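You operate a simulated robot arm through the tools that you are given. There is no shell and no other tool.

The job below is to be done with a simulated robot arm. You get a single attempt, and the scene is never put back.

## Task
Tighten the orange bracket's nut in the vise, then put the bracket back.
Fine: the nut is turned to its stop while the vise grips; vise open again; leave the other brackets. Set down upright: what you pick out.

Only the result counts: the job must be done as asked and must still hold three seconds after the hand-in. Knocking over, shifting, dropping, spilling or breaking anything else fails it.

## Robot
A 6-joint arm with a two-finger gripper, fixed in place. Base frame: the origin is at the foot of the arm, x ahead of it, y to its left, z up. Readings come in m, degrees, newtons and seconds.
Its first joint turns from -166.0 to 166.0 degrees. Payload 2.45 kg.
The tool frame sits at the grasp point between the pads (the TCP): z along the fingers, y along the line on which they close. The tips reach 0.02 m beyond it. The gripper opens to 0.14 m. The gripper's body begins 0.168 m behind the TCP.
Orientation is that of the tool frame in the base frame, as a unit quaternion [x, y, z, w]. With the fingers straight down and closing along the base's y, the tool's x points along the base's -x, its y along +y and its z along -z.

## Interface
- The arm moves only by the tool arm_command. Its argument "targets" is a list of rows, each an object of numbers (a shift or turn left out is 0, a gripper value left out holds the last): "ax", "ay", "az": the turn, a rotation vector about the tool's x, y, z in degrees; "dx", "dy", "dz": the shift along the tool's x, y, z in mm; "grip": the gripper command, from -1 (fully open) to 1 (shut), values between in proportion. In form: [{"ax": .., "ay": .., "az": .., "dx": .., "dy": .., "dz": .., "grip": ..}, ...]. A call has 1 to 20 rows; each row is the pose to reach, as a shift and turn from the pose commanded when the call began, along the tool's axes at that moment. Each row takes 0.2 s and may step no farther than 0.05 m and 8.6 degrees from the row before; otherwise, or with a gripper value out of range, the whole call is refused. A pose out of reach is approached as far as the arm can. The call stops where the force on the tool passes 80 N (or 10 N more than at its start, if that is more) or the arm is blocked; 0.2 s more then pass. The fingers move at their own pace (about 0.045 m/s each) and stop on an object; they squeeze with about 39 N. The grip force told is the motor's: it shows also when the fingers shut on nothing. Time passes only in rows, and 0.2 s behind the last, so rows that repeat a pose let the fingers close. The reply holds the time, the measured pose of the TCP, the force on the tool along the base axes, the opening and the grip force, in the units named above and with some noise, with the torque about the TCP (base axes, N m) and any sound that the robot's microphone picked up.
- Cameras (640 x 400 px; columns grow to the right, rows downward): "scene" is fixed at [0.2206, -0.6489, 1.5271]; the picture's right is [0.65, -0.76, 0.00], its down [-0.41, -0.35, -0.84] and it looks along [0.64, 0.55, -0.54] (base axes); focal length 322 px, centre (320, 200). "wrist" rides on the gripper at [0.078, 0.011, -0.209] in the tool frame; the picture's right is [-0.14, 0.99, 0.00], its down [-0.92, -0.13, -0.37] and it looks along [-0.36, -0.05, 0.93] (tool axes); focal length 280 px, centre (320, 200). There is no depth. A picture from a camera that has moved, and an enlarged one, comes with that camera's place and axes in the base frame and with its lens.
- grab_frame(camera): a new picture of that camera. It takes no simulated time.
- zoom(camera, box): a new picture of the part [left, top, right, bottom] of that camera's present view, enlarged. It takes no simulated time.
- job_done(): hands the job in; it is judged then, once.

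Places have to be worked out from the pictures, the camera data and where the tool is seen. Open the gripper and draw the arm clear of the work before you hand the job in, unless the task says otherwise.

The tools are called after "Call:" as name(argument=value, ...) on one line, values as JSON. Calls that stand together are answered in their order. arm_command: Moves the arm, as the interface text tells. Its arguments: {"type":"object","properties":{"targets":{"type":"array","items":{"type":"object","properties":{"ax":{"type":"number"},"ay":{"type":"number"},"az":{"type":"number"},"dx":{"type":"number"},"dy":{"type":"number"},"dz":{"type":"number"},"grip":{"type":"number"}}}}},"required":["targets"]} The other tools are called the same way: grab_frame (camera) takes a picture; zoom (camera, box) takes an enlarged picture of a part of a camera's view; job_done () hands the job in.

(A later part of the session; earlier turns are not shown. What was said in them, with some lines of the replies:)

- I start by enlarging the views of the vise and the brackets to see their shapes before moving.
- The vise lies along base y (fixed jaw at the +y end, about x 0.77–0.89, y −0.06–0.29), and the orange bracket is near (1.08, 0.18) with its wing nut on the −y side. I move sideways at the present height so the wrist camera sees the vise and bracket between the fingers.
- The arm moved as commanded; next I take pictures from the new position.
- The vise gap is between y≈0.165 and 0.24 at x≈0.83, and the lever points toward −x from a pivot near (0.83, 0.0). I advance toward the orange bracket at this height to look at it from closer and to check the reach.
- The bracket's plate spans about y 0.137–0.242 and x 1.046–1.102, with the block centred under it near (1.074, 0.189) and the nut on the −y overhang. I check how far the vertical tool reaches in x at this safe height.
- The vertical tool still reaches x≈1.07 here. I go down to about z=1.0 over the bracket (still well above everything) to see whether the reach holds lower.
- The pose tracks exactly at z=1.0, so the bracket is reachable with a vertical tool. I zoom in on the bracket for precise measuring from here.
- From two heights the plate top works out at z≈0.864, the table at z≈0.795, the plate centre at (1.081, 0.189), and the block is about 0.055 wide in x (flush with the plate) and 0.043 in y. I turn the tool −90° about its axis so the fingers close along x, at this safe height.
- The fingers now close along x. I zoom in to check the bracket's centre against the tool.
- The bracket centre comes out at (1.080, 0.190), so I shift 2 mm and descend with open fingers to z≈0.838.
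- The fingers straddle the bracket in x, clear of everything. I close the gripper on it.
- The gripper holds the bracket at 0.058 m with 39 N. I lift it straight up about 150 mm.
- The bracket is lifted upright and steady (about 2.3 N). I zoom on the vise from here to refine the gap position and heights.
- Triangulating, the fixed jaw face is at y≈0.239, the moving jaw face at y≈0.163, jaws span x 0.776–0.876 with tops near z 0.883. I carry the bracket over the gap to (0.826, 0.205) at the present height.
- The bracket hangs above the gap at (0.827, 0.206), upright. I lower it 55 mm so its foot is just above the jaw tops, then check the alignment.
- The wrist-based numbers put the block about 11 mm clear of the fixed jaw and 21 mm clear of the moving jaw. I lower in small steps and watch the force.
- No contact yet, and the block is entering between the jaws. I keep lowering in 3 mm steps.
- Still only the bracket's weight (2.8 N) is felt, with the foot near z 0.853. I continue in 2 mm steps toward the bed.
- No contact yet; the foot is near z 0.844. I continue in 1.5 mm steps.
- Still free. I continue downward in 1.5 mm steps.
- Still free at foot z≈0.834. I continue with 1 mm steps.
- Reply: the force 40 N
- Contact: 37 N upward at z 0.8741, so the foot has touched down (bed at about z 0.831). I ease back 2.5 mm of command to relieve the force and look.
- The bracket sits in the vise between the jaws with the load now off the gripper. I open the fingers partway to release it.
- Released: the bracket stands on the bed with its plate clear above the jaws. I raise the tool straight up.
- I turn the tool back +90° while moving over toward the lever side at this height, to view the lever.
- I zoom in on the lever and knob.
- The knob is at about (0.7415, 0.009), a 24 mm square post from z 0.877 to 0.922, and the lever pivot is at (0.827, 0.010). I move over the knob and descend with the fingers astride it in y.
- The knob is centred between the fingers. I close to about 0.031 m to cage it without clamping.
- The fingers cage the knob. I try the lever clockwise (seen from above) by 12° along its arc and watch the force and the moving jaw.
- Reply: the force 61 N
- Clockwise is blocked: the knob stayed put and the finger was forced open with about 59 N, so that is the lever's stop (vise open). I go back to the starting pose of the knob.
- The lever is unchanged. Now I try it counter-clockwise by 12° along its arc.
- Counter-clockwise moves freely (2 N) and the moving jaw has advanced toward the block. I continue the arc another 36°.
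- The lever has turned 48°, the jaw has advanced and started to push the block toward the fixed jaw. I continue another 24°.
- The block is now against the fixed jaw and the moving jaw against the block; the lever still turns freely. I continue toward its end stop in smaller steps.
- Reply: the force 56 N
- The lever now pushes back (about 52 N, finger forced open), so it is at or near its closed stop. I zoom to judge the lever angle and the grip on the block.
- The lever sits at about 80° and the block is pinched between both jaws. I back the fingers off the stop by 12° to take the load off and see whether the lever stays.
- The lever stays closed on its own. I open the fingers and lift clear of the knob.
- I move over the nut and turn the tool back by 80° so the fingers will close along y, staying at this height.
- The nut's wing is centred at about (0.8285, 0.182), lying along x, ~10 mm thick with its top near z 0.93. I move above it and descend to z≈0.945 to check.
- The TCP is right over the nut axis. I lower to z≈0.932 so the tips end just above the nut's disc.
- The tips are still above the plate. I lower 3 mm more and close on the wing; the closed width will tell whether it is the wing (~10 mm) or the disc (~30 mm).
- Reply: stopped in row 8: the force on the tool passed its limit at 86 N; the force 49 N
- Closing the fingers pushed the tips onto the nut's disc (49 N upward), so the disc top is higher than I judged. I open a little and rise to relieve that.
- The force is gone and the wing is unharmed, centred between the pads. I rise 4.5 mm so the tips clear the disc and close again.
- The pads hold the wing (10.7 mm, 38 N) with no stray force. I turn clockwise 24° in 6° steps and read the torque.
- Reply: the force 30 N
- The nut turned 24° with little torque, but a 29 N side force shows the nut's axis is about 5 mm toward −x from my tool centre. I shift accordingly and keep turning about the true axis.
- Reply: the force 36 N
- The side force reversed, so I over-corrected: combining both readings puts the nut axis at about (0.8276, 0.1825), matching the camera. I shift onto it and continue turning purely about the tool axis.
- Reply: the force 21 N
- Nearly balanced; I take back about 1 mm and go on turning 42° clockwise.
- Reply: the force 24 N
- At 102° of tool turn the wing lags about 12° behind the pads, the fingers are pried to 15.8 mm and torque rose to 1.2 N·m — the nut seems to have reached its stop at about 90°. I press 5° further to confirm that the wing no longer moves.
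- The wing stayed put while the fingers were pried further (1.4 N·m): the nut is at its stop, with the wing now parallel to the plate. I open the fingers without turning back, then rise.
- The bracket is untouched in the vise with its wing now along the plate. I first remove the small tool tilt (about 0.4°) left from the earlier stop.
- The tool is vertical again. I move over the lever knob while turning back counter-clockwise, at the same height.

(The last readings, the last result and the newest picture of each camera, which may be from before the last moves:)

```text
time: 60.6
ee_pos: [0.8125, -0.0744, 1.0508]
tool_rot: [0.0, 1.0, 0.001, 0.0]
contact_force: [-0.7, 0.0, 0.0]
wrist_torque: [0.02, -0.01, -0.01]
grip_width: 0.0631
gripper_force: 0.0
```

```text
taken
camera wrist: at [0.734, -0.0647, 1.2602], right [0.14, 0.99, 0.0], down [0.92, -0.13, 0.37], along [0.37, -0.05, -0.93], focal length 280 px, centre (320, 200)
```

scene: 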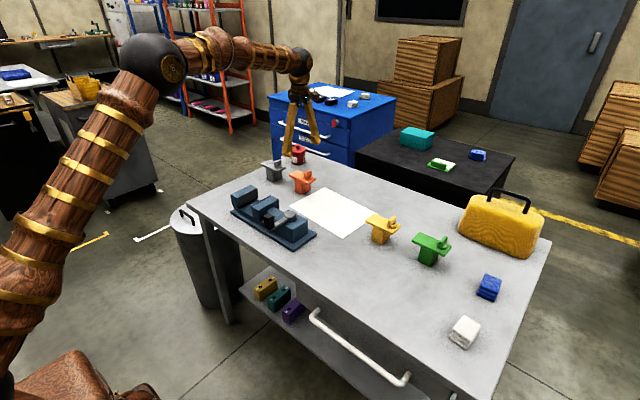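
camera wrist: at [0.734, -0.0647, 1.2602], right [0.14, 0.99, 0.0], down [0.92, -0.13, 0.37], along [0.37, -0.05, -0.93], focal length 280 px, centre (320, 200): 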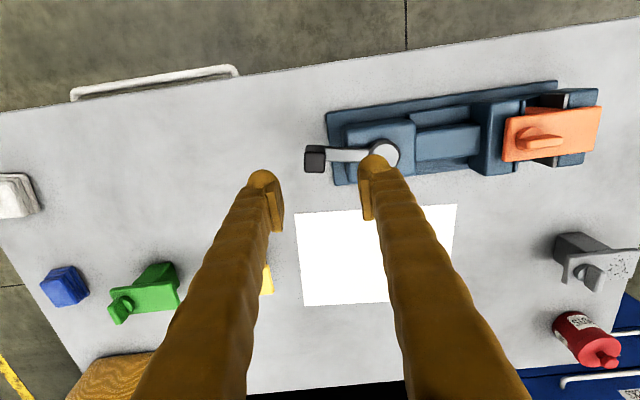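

I zoom to pinpoint the knob before caging it again.

Call:
zoom(camera="wrist", box=[280, 110, 420, 200])

```text
4.44 times, centred on (350, 155) of wrist
camera zoom: at [0.734, -0.0647, 1.2602], right [0.14, 0.99, 0.0], down [0.92, -0.13, 0.37], along [0.37, -0.05, -0.93], focal length 1246 px, centre (187, 400)
```

zoom: 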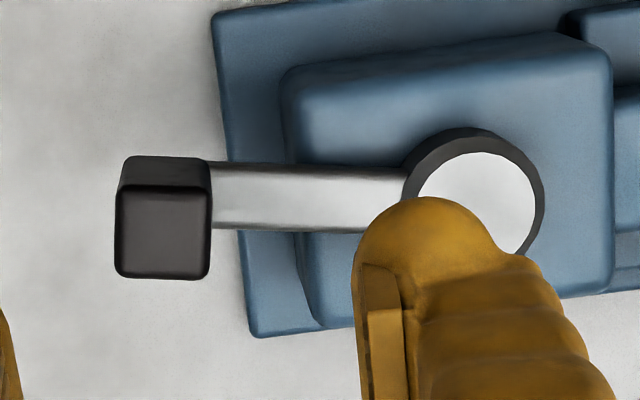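

The knob is at about (0.8155, −0.078) with the lever at about 82°. I turn to match it and descend around the knob.

Call:
arm_command(targets=[{"az": -8.2, "dx": -3, "dy": -3}, {"az": -16.4, "dx": -3, "dy": -3}, {"az": -24.6, "dx": -3, "dy": -3}, {"az": -32.8, "dx": -3, "dy": -3}, {"az": -41, "dx": -3, "dy": -3}, {"az": -49.2, "dx": -3, "dy": -3}, {"az": -57.4, "dx": -3, "dy": -3}, {"az": -65.6, "dx": -3, "dy": -3}, {"az": -73.8, "dx": -3, "dy": -3}, {"az": -82, "dx": -3, "dy": -3}, {"az": -82, "dx": -3, "dy": -3, "dz": 45}, {"az": -82, "dx": -3, "dy": -3, "dz": 90}, {"az": -82, "dx": -3, "dy": -3, "dz": 90}])

Call:
grab_frame(camera="wrist")

Call:
zoom(camera="scene", box=[260, 170, 360, 250])

```text
time: 63.4
ee_pos: [0.8141, -0.0785, 0.9595]
tool_rot: [-0.655, 0.755, 0.001, 0.001]
contact_force: [0.1, -0.2, -0.3]
wrist_torque: [-0.01, -0.03, 0.02]
grip_width: 0.0632
gripper_force: 0.2
```

```text
taken
camera wrist: at [0.7934, -0.1553, 1.1689], right [-0.96, 0.27, 0.0], down [0.26, 0.89, 0.37], along [0.1, 0.36, -0.93], focal length 280 px, centre (320, 200)
```

wrist: 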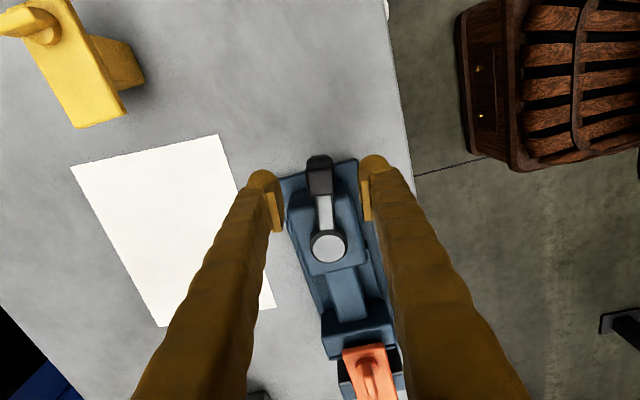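

```text
5.00 times, centred on (310, 210) of scene
camera zoom: at [0.2206, -0.6489, 1.5271], right [0.65, -0.76, 0.0], down [-0.41, -0.35, -0.84], along [0.64, 0.55, -0.54], focal length 1612 px, centre (370, 150)
```

zoom: 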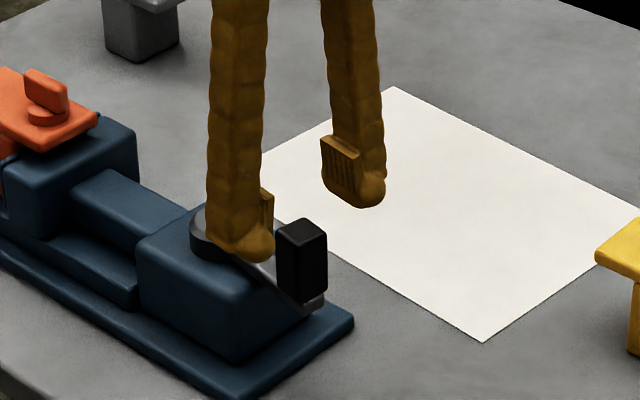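

The knob is centred between the fingers. I lower to z≈0.908 and close to the cage width.

Call:
arm_command(targets=[{"dz": 25}, {"dz": 51}, {"dz": 51}, {"dz": 51, "grip": 0.55}, {"dz": 51, "grip": 0.55}, {"dz": 51, "grip": 0.55}, {"dz": 51, "grip": 0.55}])

Call:
zoom(camera="wrist", box=[250, 130, 410, 290])

Call:
zoom(camera="scene", box=[260, 170, 360, 250])

```text
time: 65.0
ee_pos: [0.815, -0.078, 0.9074]
tool_rot: [-0.656, 0.755, 0.0, 0.0]
contact_force: [-0.1, -0.1, 0.3]
wrist_torque: [0.0, 0.05, -0.02]
grip_width: 0.0315
gripper_force: 0.0
```

```text
2.50 times, centred on (330, 210) of wrist
camera zoom: at [0.7936, -0.1556, 1.118], right [-0.96, 0.27, 0.0], down [0.26, 0.89, 0.37], along [0.1, 0.36, -0.93], focal length 701 px, centre (295, 175)
```

zoom: 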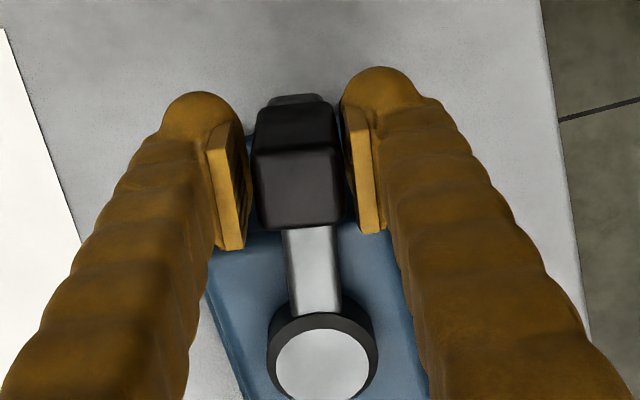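

```text
5.00 times, centred on (310, 210) of scene
camera zoom: at [0.2206, -0.6489, 1.5271], right [0.65, -0.76, 0.0], down [-0.41, -0.35, -0.84], along [0.64, 0.55, -0.54], focal length 1612 px, centre (370, 150)
```

zoom: 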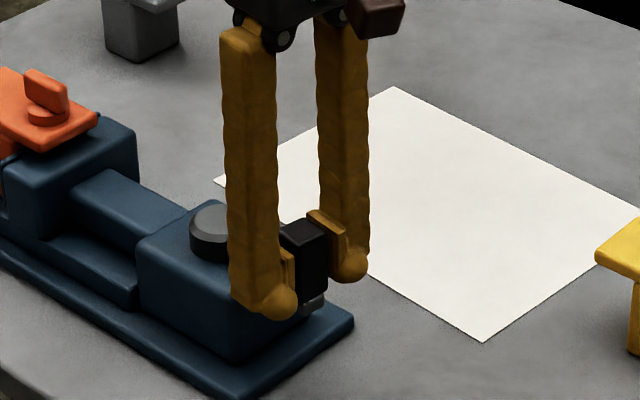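

The knob is caged. I turn the lever clockwise along its arc, first 42°, checking that the bracket stays put as the jaw releases.

Call:
arm_command(targets=[{"az": 6, "dx": -0.5, "dy": 9.3}, {"az": 12, "dx": -1.9, "dy": 18.5}, {"az": 18, "dx": -4.3, "dy": 27.4}, {"az": 24, "dx": -7.7, "dy": 36.1}, {"az": 30, "dx": -11.9, "dy": 44.4}, {"az": 36, "dx": -17, "dy": 52.2}, {"az": 42, "dx": -22.8, "dy": 59.4}, {"az": 42, "dx": -22.8, "dy": 59.4}])

Call:
zoom(camera="scene", box=[225, 160, 335, 250])

```text
time: 66.8
ee_pos: [0.7604, -0.046, 0.9085]
tool_rot: [-0.341, 0.94, 0.001, 0.0]
contact_force: [0.5, -0.2, 0.6]
wrist_torque: [0.02, 0.02, 0.01]
grip_width: 0.0321
gripper_force: 0.3
```

```text
4.44 times, centred on (280, 205) of scene
camera zoom: at [0.2206, -0.6489, 1.5271], right [0.65, -0.76, 0.0], down [-0.41, -0.35, -0.84], along [0.64, 0.55, -0.54], focal length 1432 px, centre (498, 178)
```

zoom: 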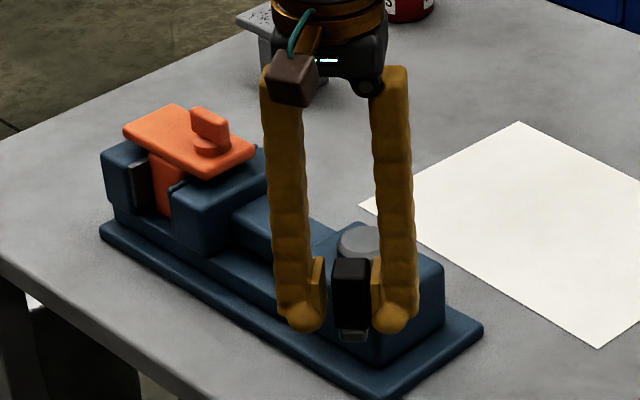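

The lever follows smoothly. I continue toward the open stop.

Call:
arm_command(targets=[{"az": 6, "dx": -0.5, "dy": 9.3}, {"az": 12, "dx": -1.9, "dy": 18.5}, {"az": 18, "dx": -4.3, "dy": 27.4}, {"az": 24, "dx": -7.7, "dy": 36.1}, {"az": 30, "dx": -11.9, "dy": 44.4}, {"az": 36, "dx": -17, "dy": 52.2}, {"az": 40, "dx": -20.8, "dy": 57.1}, {"az": 43, "dx": -23.9, "dy": 60.6}, {"az": 43, "dx": -23.9, "dy": 60.6}])

Call:
zoom(camera="scene", box=[225, 160, 335, 250])

Call:
grab_frame(camera="wrist")

```text
time: 68.8
ee_pos: [0.7393, 0.0156, 0.909]
tool_rot: [0.027, 1.0, 0.001, 0.0]
contact_force: [3.2, -8.8, 0.2]
wrist_torque: [-0.1, -0.01, 0.15]
grip_width: 0.037
gripper_force: 4.2
```

```text
4.44 times, centred on (280, 205) of scene
camera zoom: at [0.2206, -0.6489, 1.5271], right [0.65, -0.76, 0.0], down [-0.41, -0.35, -0.84], along [0.64, 0.55, -0.54], focal length 1432 px, centre (498, 178)
```

zoom: 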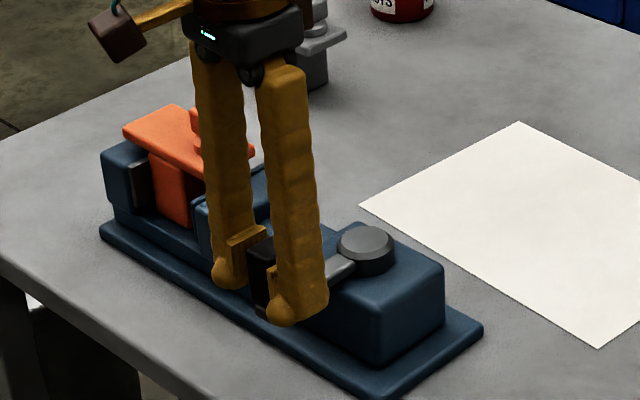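

```text
taken
camera wrist: at [0.6617, 0.0291, 1.1191], right [0.19, 0.98, 0.0], down [0.91, -0.18, 0.37], along [0.36, -0.07, -0.93], focal length 280 px, centre (320, 200)
```

wrist: 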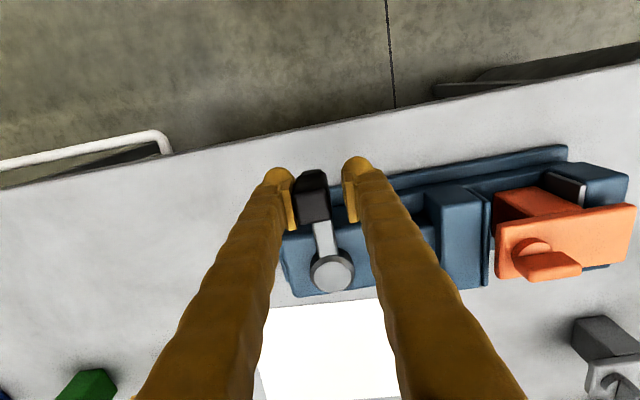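

The lever is back at its open stop (light 9 N), and the moving jaw has withdrawn from the block. I ease off, open the fingers and lift.

Call:
arm_command(targets=[{"az": -3, "dx": -0.1, "dy": -4.6}, {"az": -3, "dx": -0.1, "dy": -6, "grip": -0.3}, {"az": -3, "dx": -0.1, "dy": -6, "grip": -0.3}, {"az": -3, "dx": -0.1, "dy": -6, "grip": -0.3}, {"az": -3, "dx": -0.1, "dy": -6, "dz": -20, "grip": -0.3}, {"az": -3, "dx": -0.1, "dy": -6, "dz": -65, "grip": -0.3}, {"az": -3, "dx": -0.1, "dy": -6, "dz": -110, "grip": -0.3}, {"az": -3, "dx": -0.1, "dy": -6, "dz": -140, "grip": -0.3}, {"az": -3, "dx": -0.1, "dy": -6, "dz": -140, "grip": -0.3}])

Call:
grab_frame(camera="wrist")

Call:
zoom(camera="scene", box=[225, 160, 335, 250])

```text
time: 70.8
ee_pos: [0.7396, 0.009, 1.0491]
tool_rot: [0.001, 1.0, 0.001, 0.0]
contact_force: [0.1, 0.3, 0.0]
wrist_torque: [-0.04, 0.0, -0.03]
grip_width: 0.091
gripper_force: 0.0
```

```text
taken
camera wrist: at [0.6614, 0.0195, 1.2593], right [0.14, 0.99, 0.0], down [0.92, -0.13, 0.37], along [0.36, -0.05, -0.93], focal length 280 px, centre (320, 200)
```

wrist: 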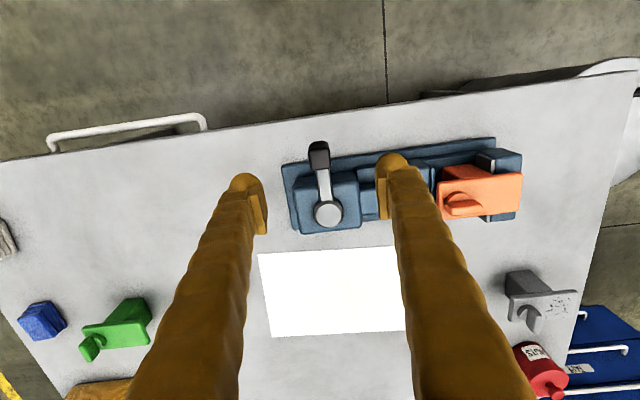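

```text
4.44 times, centred on (280, 205) of scene
camera zoom: at [0.2206, -0.6489, 1.5271], right [0.65, -0.76, 0.0], down [-0.41, -0.35, -0.84], along [0.64, 0.55, -0.54], focal length 1432 px, centre (498, 178)
```

zoom: 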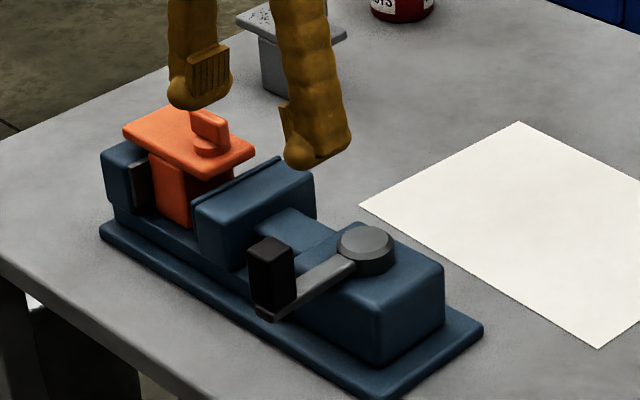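

The vise is open and the bracket stands free at the fixed jaw. I move over it and turn −90° so the fingers close along x, as when I picked it up.

Call:
arm_command(targets=[{"az": -8.2, "dx": -8, "dy": 18.6}, {"az": -16.4, "dx": -16, "dy": 37.2}, {"az": -24.6, "dx": -24, "dy": 55.8}, {"az": -32.8, "dx": -32, "dy": 74.4}, {"az": -41, "dx": -40, "dy": 93}, {"az": -49.2, "dx": -48, "dy": 111.6}, {"az": -57.4, "dx": -56, "dy": 130.2}, {"az": -65.6, "dx": -64, "dy": 148.8}, {"az": -73.8, "dx": -72, "dy": 167.4}, {"az": -82, "dx": -80, "dy": 186}, {"az": -90, "dx": -88, "dy": 205}, {"az": -90, "dx": -88, "dy": 205}])

Call:
grab_frame(camera="wrist")

Call:
zoom(camera="wrist", box=[240, 100, 400, 200])

```text
time: 73.4
ee_pos: [0.8283, 0.2141, 1.0504]
tool_rot: [0.708, -0.706, 0.0, -0.001]
contact_force: [0.1, -0.4, -0.1]
wrist_torque: [0.0, 0.02, 0.03]
grip_width: 0.0909
gripper_force: 0.0
```

```text
taken
camera wrist: at [0.8163, 0.1345, 1.2592], right [-0.99, 0.14, 0.0], down [0.13, 0.92, 0.37], along [0.05, 0.37, -0.93], focal length 280 px, centre (320, 200)
```

wrist: 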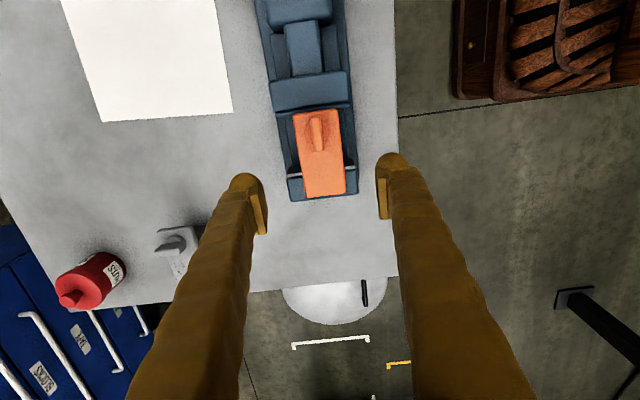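

```text
4.00 times, centred on (320, 150) of wrist
camera zoom: at [0.8163, 0.1345, 1.2592], right [-0.99, 0.14, 0.0], down [0.13, 0.92, 0.37], along [0.05, 0.37, -0.93], focal length 1122 px, centre (320, 400)
```

zoom: 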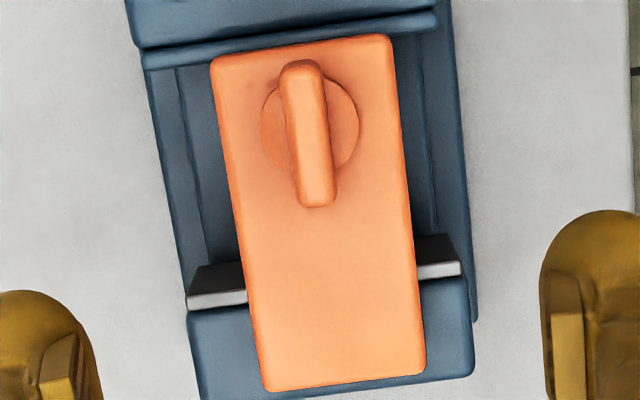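

The bracket centre is at (0.826, 0.215), square to the axes. I align the tool (keeping a bit more clearance from the fixed jaw) and descend with the fingers astride the block.

Call:
arm_command(targets=[{"dx": 2.6, "dy": 1.7, "dz": 40}, {"dx": 2.6, "dy": 1.7, "dz": 80}, {"dx": 2.6, "dy": 1.7, "dz": 115}, {"dx": 2.6, "dy": 1.7, "dz": 115}])

Call:
zoom(camera="wrist", box=[220, 80, 420, 280])

Call:
zoom(camera="scene", box=[225, 150, 305, 225])

```text
time: 74.4
ee_pos: [0.8258, 0.2118, 0.9342]
tool_rot: [0.707, -0.707, 0.0, -0.001]
contact_force: [0.7, 0.2, 0.3]
wrist_torque: [0.01, -0.02, -0.04]
grip_width: 0.091
gripper_force: 0.0
```

```text
2.00 times, centred on (320, 180) of wrist
camera zoom: at [0.8146, 0.1329, 1.1437], right [-0.99, 0.14, 0.0], down [0.13, 0.92, 0.37], along [0.05, 0.37, -0.93], focal length 561 px, centre (320, 240)
```

zoom: 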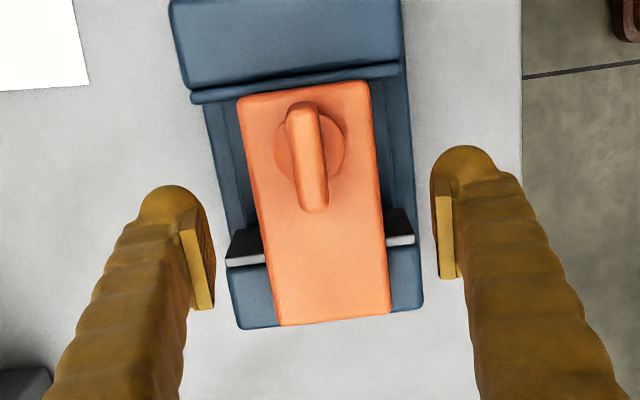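

```text
5.33 times, centred on (265, 188) of scene
camera zoom: at [0.2206, -0.6489, 1.5271], right [0.65, -0.76, 0.0], down [-0.41, -0.35, -0.84], along [0.64, 0.55, -0.54], focal length 1719 px, centre (613, 267)
```

zoom: 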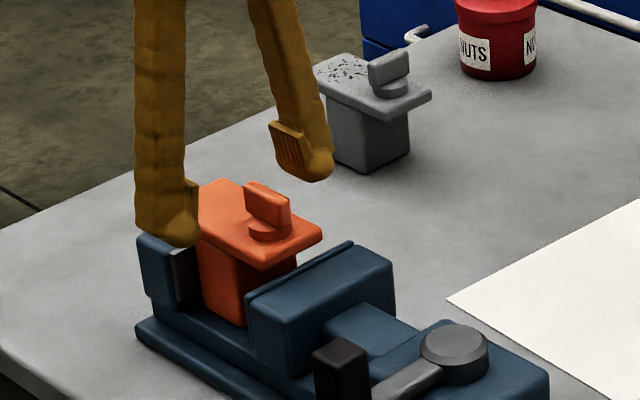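

Everything is clear. I lower to the grasp height used before (z≈0.875).

Call:
arm_command(targets=[{"dz": 20}, {"dz": 40}, {"dz": 55}, {"dz": 59}, {"dz": 59}])

Call:
zoom(camera="scene", box=[225, 150, 305, 225])

Call:
zoom(camera="wrist", box=[220, 80, 420, 280])

```text
time: 75.6
ee_pos: [0.8245, 0.2109, 0.8753]
tool_rot: [0.707, -0.707, 0.0, -0.001]
contact_force: [0.2, -0.3, -1.3]
wrist_torque: [0.01, -0.01, 0.01]
grip_width: 0.0911
gripper_force: 0.0
```

```text
5.33 times, centred on (265, 188) of scene
camera zoom: at [0.2206, -0.6489, 1.5271], right [0.65, -0.76, 0.0], down [-0.41, -0.35, -0.84], along [0.64, 0.55, -0.54], focal length 1719 px, centre (613, 267)
```

zoom: 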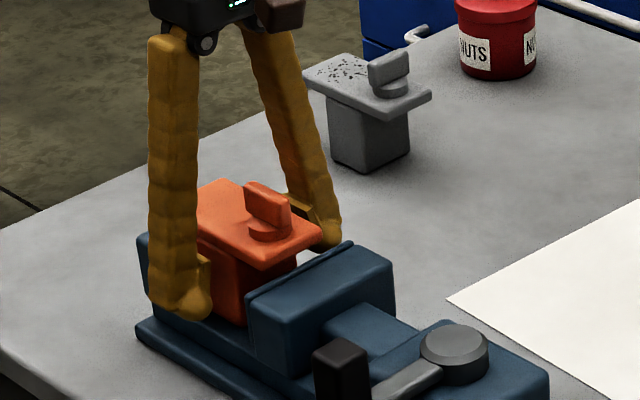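

```text
2.00 times, centred on (320, 180) of wrist
camera zoom: at [0.8146, 0.1322, 1.0849], right [-0.99, 0.14, 0.0], down [0.13, 0.92, 0.37], along [0.05, 0.37, -0.93], focal length 561 px, centre (320, 240)
```

zoom: 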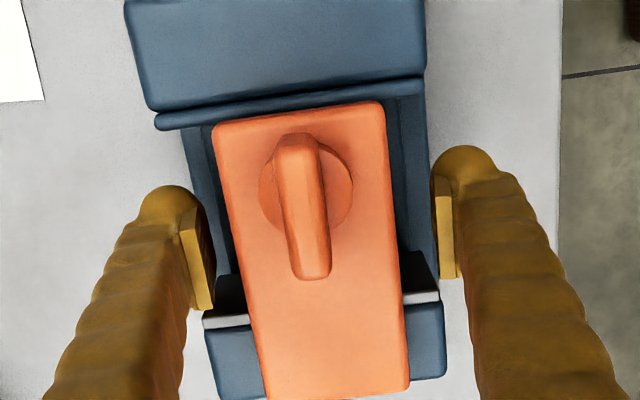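

The fingers straddle the block without contact. I close the gripper.

Call:
arm_command(targets=[{"grip": 1}, {"grip": 1}, {"grip": 1}, {"grip": 1}, {"grip": 1}])

Call:
zoom(camera="wrist", box=[220, 80, 420, 280])

```text
time: 76.8
ee_pos: [0.8255, 0.2118, 0.8746]
tool_rot: [-0.707, 0.707, 0.001, 0.001]
contact_force: [2.0, 0.0, 0.3]
wrist_torque: [0.04, 0.01, -0.01]
grip_width: 0.0575
gripper_force: 39.0
```

```text
2.00 times, centred on (320, 180) of wrist
camera zoom: at [0.8147, 0.1322, 1.085], right [-0.99, 0.14, 0.0], down [0.13, 0.92, 0.37], along [0.05, 0.37, -0.93], focal length 561 px, centre (320, 240)
```

zoom: 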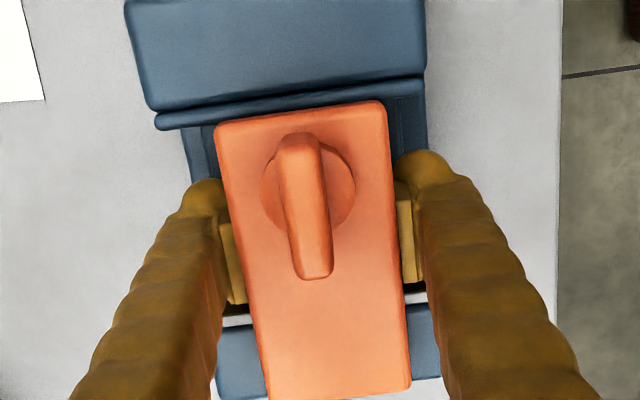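

Held at 57.5 mm with 39 N. I ease the block 5 mm away from the fixed jaw while lifting, then go straight up.

Call:
arm_command(targets=[{"dz": -1, "dx": 2}, {"dz": -3, "dx": 5}, {"dz": -15, "dx": 5}, {"dz": -40, "dx": 5}, {"dz": -75, "dx": 5}, {"dz": -110, "dx": 5}, {"dz": -125, "dx": 5}, {"dz": -125, "dx": 5}])

Call:
grab_frame(camera="wrist")

Call:
zoom(camera="scene", box=[205, 100, 335, 250])

```text
time: 78.6
ee_pos: [0.8263, 0.2056, 1.0018]
tool_rot: [0.708, -0.707, -0.001, -0.002]
contact_force: [0.4, 0.5, -2.3]
wrist_torque: [-0.01, 0.01, -0.03]
grip_width: 0.0576
gripper_force: 38.8
```

```text
taken
camera wrist: at [0.8147, 0.1266, 1.2108], right [-0.99, 0.14, 0.0], down [0.13, 0.92, 0.37], along [0.05, 0.37, -0.93], focal length 280 px, centre (320, 200)
```

wrist: 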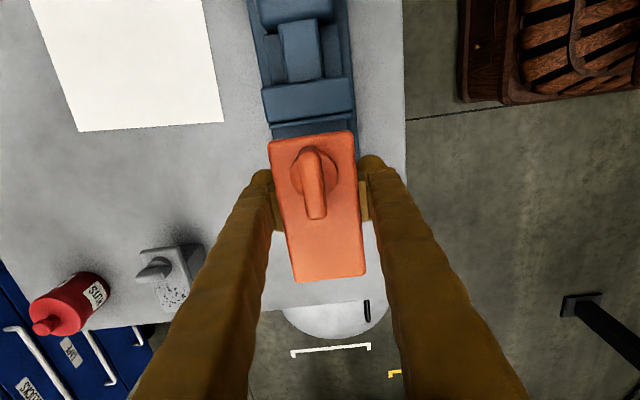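

```text
2.67 times, centred on (270, 175) of scene
camera zoom: at [0.2206, -0.6489, 1.5271], right [0.65, -0.76, 0.0], down [-0.41, -0.35, -0.84], along [0.64, 0.55, -0.54], focal length 860 px, centre (453, 267)
```

zoom: 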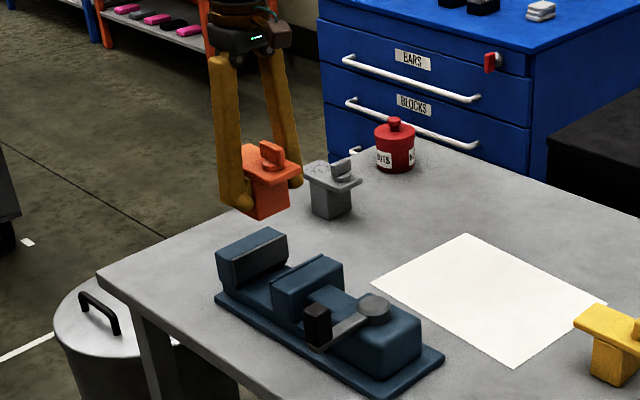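

The bracket is held upright, about 3 mm further toward +y in the grip than originally. I carry it back over its original place, TCP target (1.080, 0.187).

Call:
arm_command(targets=[{"dy": -42, "dx": 3}, {"dy": -84, "dx": 6}, {"dy": -126, "dx": 9.5}, {"dy": -168, "dx": 12.5}, {"dy": -210, "dx": 16}, {"dy": -254, "dx": 18.8}, {"dy": -254, "dx": 18.8}, {"dy": -254, "dx": 18.8}])

Call:
grab_frame(camera="wrist")

Call:
zoom(camera="scene", box=[240, 100, 360, 200])

```text
time: 80.4
ee_pos: [1.0785, 0.1881, 1.0005]
tool_rot: [-0.706, 0.708, 0.0, 0.0]
contact_force: [0.0, -0.3, -3.7]
wrist_torque: [-0.01, 0.01, 0.03]
grip_width: 0.0578
gripper_force: 39.2
```

```text
taken
camera wrist: at [1.068, 0.1082, 1.2096], right [-0.99, 0.14, 0.0], down [0.13, 0.92, 0.37], along [0.05, 0.37, -0.93], focal length 280 px, centre (320, 200)
```

wrist: 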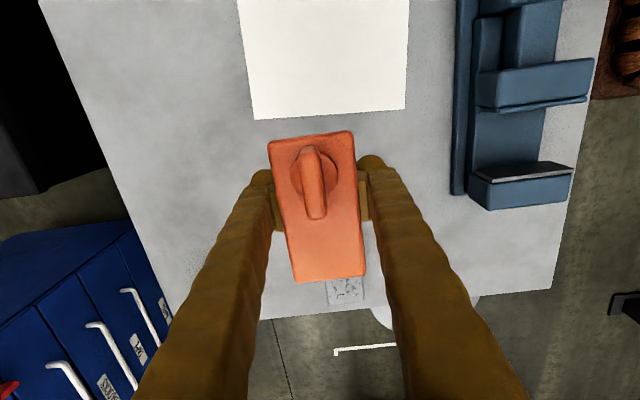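

```text
4.00 times, centred on (300, 150) of scene
camera zoom: at [0.2206, -0.6489, 1.5271], right [0.65, -0.76, 0.0], down [-0.41, -0.35, -0.84], along [0.64, 0.55, -0.54], focal length 1289 px, centre (400, 400)
```

zoom: 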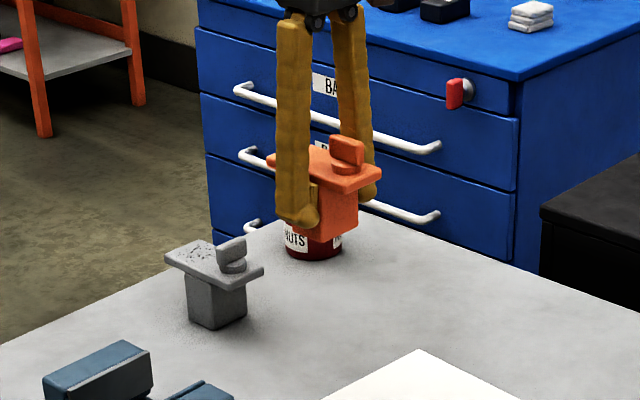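

The bracket hangs over its original spot. I lower to about 12 mm above the table, then will feel for contact.

Call:
arm_command(targets=[{"dz": 40}, {"dz": 80}, {"dz": 115}, {"dz": 140}, {"dz": 150}, {"dz": 150}])

Call:
grab_frame(camera="wrist")

Call:
zoom(camera="scene", box=[260, 140, 340, 200])

```text
time: 81.8
ee_pos: [1.0798, 0.188, 0.8498]
tool_rot: [0.707, -0.707, 0.0, 0.0]
contact_force: [-0.1, -0.4, -2.7]
wrist_torque: [0.0, -0.02, 0.02]
grip_width: 0.058
gripper_force: 38.9
```

```text
taken
camera wrist: at [1.0685, 0.1084, 1.0594], right [-0.99, 0.14, 0.0], down [0.13, 0.92, 0.37], along [0.05, 0.37, -0.93], focal length 280 px, centre (320, 200)
```

wrist: 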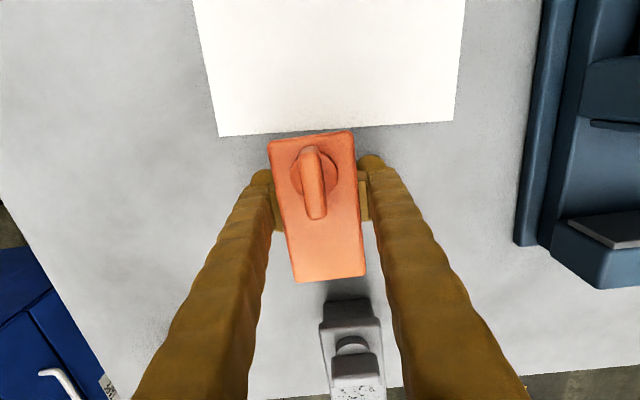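

```text
6.67 times, centred on (300, 170) of scene
camera zoom: at [0.2206, -0.6489, 1.5271], right [0.65, -0.76, 0.0], down [-0.41, -0.35, -0.84], along [0.64, 0.55, -0.54], focal length 2149 px, centre (453, 400)
```

zoom: 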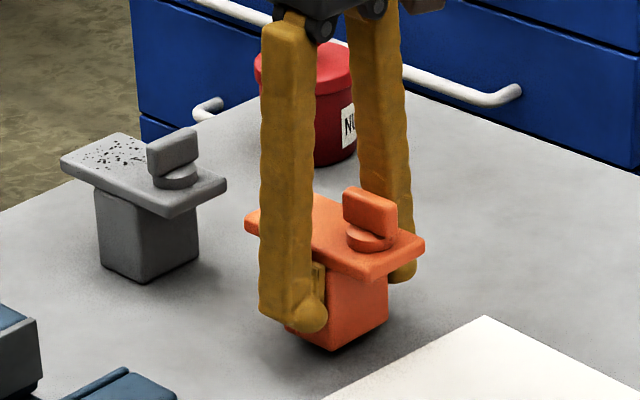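

The foot is about 11 mm above the table. I lower 9 mm in small steps and read the force.

Call:
arm_command(targets=[{"dz": 3}, {"dz": 6}, {"dz": 8}, {"dz": 9}, {"dz": 9}])

```text
time: 83.0
ee_pos: [1.0807, 0.188, 0.8415]
tool_rot: [-0.707, 0.708, 0.001, 0.001]
contact_force: [-0.6, -0.1, -2.8]
wrist_torque: [0.01, 0.01, 0.01]
grip_width: 0.0577
gripper_force: 39.0
```

No contact yet. I go down in half-millimetre steps.

Call:
arm_command(targets=[{"dz": 0.5}, {"dz": 1}, {"dz": 1.5}, {"dz": 1.5}])

```text
time: 84.0
ee_pos: [1.0796, 0.1879, 0.8416]
tool_rot: [-0.707, 0.707, 0.001, 0.0]
contact_force: [-2.4, 2.2, 5.1]
wrist_torque: [0.02, 0.12, 0.01]
grip_width: 0.0578
gripper_force: 38.7
```

The force changed from −2.8 to +5.1 N: the bracket stands on the table. I open the fingers to release it.

Call:
arm_command(targets=[{"grip": -0.1}, {"grip": -0.4}, {"grip": -0.6}, {"grip": -0.6}, {"grip": -0.6}])

Call:
grab_frame(camera="wrist")

Call:
zoom(camera="scene", box=[260, 140, 340, 200])

```text
time: 85.2
ee_pos: [1.0801, 0.1881, 0.8399]
tool_rot: [0.707, -0.707, -0.001, 0.0]
contact_force: [-0.7, -0.2, 1.3]
wrist_torque: [-0.01, -0.03, -0.01]
grip_width: 0.112
gripper_force: 0.0
```

```text
taken
camera wrist: at [1.0686, 0.1083, 1.0495], right [-0.99, 0.14, 0.0], down [0.13, 0.92, 0.37], along [0.05, 0.37, -0.93], focal length 280 px, centre (320, 200)
```

wrist: 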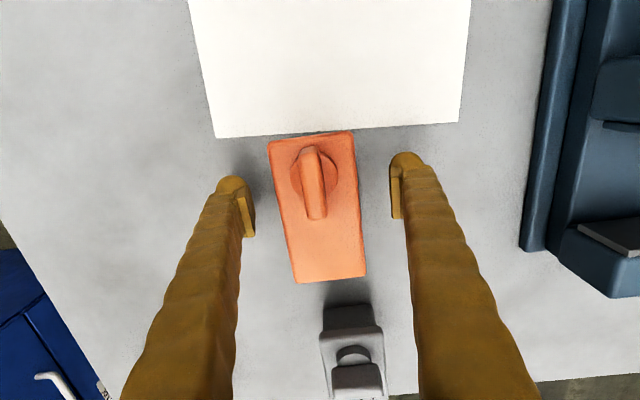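

```text
6.67 times, centred on (300, 170) of scene
camera zoom: at [0.2206, -0.6489, 1.5271], right [0.65, -0.76, 0.0], down [-0.41, -0.35, -0.84], along [0.64, 0.55, -0.54], focal length 2149 px, centre (453, 400)
```

zoom: 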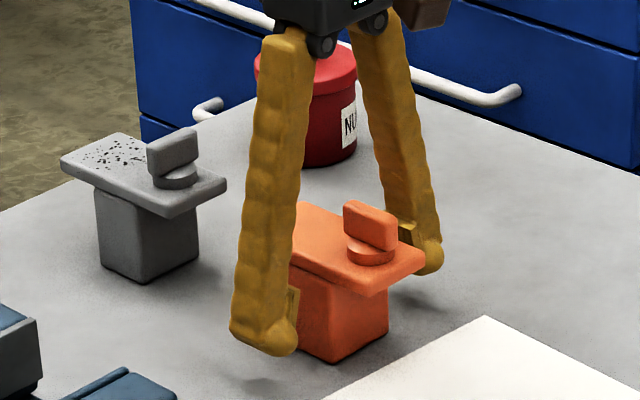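

The bracket stands upright on its original spot (its outline matches the first pictures to within a couple of millimetres). I raise the tool straight up.

Call:
arm_command(targets=[{"dz": -10}, {"dz": -35}, {"dz": -75}, {"dz": -120}, {"dz": -165}, {"dz": -210}, {"dz": -250}, {"dz": -250}])

Call:
grab_frame(camera="wrist")

Call:
zoom(camera="scene", box=[220, 130, 380, 260])

```text
time: 87.0
ee_pos: [1.0792, 0.1871, 1.0904]
tool_rot: [-0.707, 0.707, 0.0, 0.001]
contact_force: [0.0, 0.0, -0.3]
wrist_torque: [-0.01, 0.01, -0.04]
grip_width: 0.1121
gripper_force: 0.1
```

```text
taken
camera wrist: at [1.0681, 0.1076, 1.2994], right [-0.99, 0.14, 0.0], down [0.13, 0.92, 0.37], along [0.05, 0.37, -0.93], focal length 280 px, centre (320, 200)
```

wrist: 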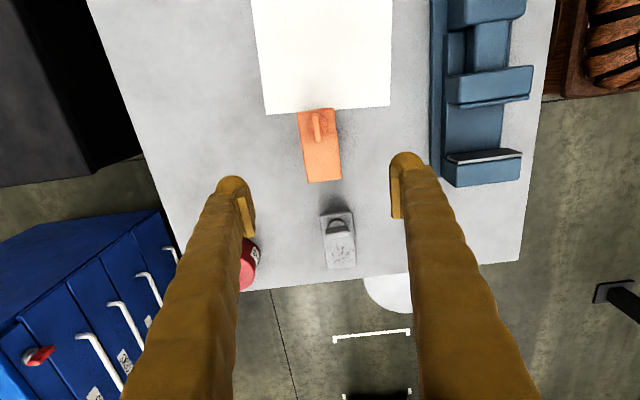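

```text
3.08 times, centred on (300, 195) of scene
camera zoom: at [0.2206, -0.6489, 1.5271], right [0.65, -0.76, 0.0], down [-0.41, -0.35, -0.84], along [0.64, 0.55, -0.54], focal length 992 px, centre (382, 215)
```

zoom: 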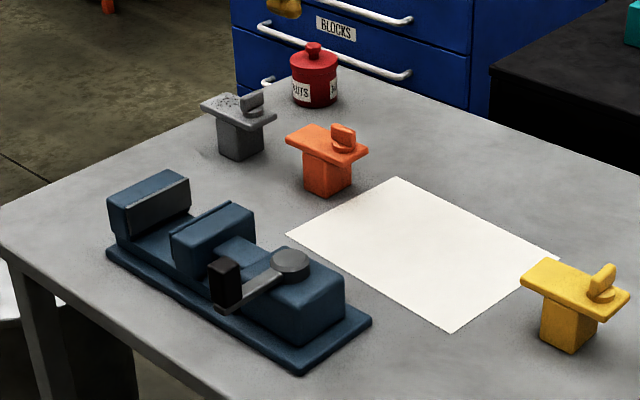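

The scene matches the start except for the tightened wing: vise open, lever at its stop, other brackets untouched. I open the gripper fully and draw the arm back near its starting place.

Call:
arm_command(targets=[{"dy": 38, "dx": -16, "dz": -5, "grip": -1}, {"dy": 76, "dx": -33, "dz": -10, "grip": -1}, {"dy": 114, "dx": -50, "dz": -15, "grip": -1}, {"dy": 152, "dx": -66, "dz": -20, "grip": -1}, {"dy": 190, "dx": -83, "dz": -25, "grip": -1}, {"dy": 228, "dx": -100, "dz": -30, "grip": -1}, {"dy": 266, "dx": -116, "dz": -35, "grip": -1}, {"dy": 304, "dx": -133, "dz": -40, "grip": -1}, {"dy": 342, "dx": -149, "dz": -40, "grip": -1}, {"dy": 342, "dx": -149, "dz": -40, "grip": -1}])

Call:
grab_frame(camera="scene")

Call:
zoom(camera="scene", box=[250, 140, 330, 200])

```text
time: 89.2
ee_pos: [0.7386, 0.3368, 1.1302]
tool_rot: [-0.707, 0.707, 0.0, 0.0]
contact_force: [0.4, 0.7, -0.8]
wrist_torque: [0.01, -0.01, -0.01]
grip_width: 0.1399
gripper_force: 0.0
```

```text
taken
```

scene: 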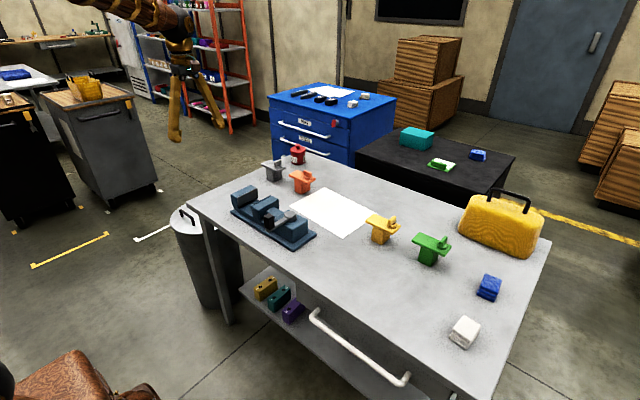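

```text
6.67 times, centred on (290, 170) of scene
camera zoom: at [0.2206, -0.6489, 1.5271], right [0.65, -0.76, 0.0], down [-0.41, -0.35, -0.84], along [0.64, 0.55, -0.54], focal length 2149 px, centre (520, 400)
```

zoom: 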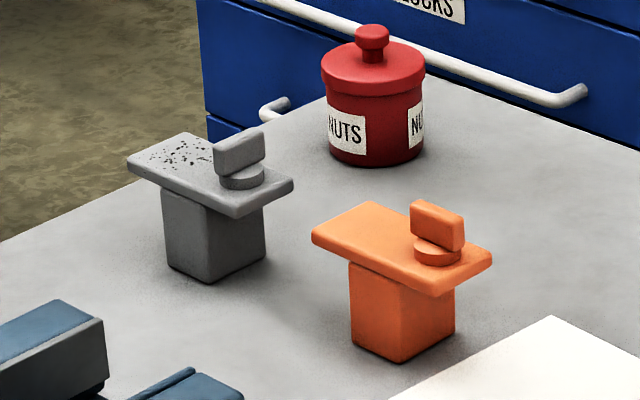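

The orange bracket stands upright in its original place with its nut at the stop. The vise is open, nothing else has moved, and the arm is clear with the gripper open, so I hand in the job.

Call:
job_done()

```text
The job is handed in.
```

I tightened the orange bracket's nut in the vise and put the bracket back upright where it came from. I've handed the job in, but the reply gave no verdict.

- **Nut:** it turned about 90° clockwise and stopped. When I pressed 5° further, the wing stayed put while the fingers were pried open at about 1.4 N·m. The vise was gripping the block throughout.
- **Vise:** the lever is back at its open stop and the moving jaw has backed off.
- **Bracket position:** in the final picture it matches the starting one to within about 2 mm.
- **Other objects:** the other brackets, the jar and everything else on the table look unmoved.
- **Arm:** it is back near its starting position with the gripper fully open.

When I first closed on the nut, the fingertips pressed down on its disc and the arm stopped at 86 N. I opened the fingers, raised the tool and gripped again. The pictures showed no shift or damage.
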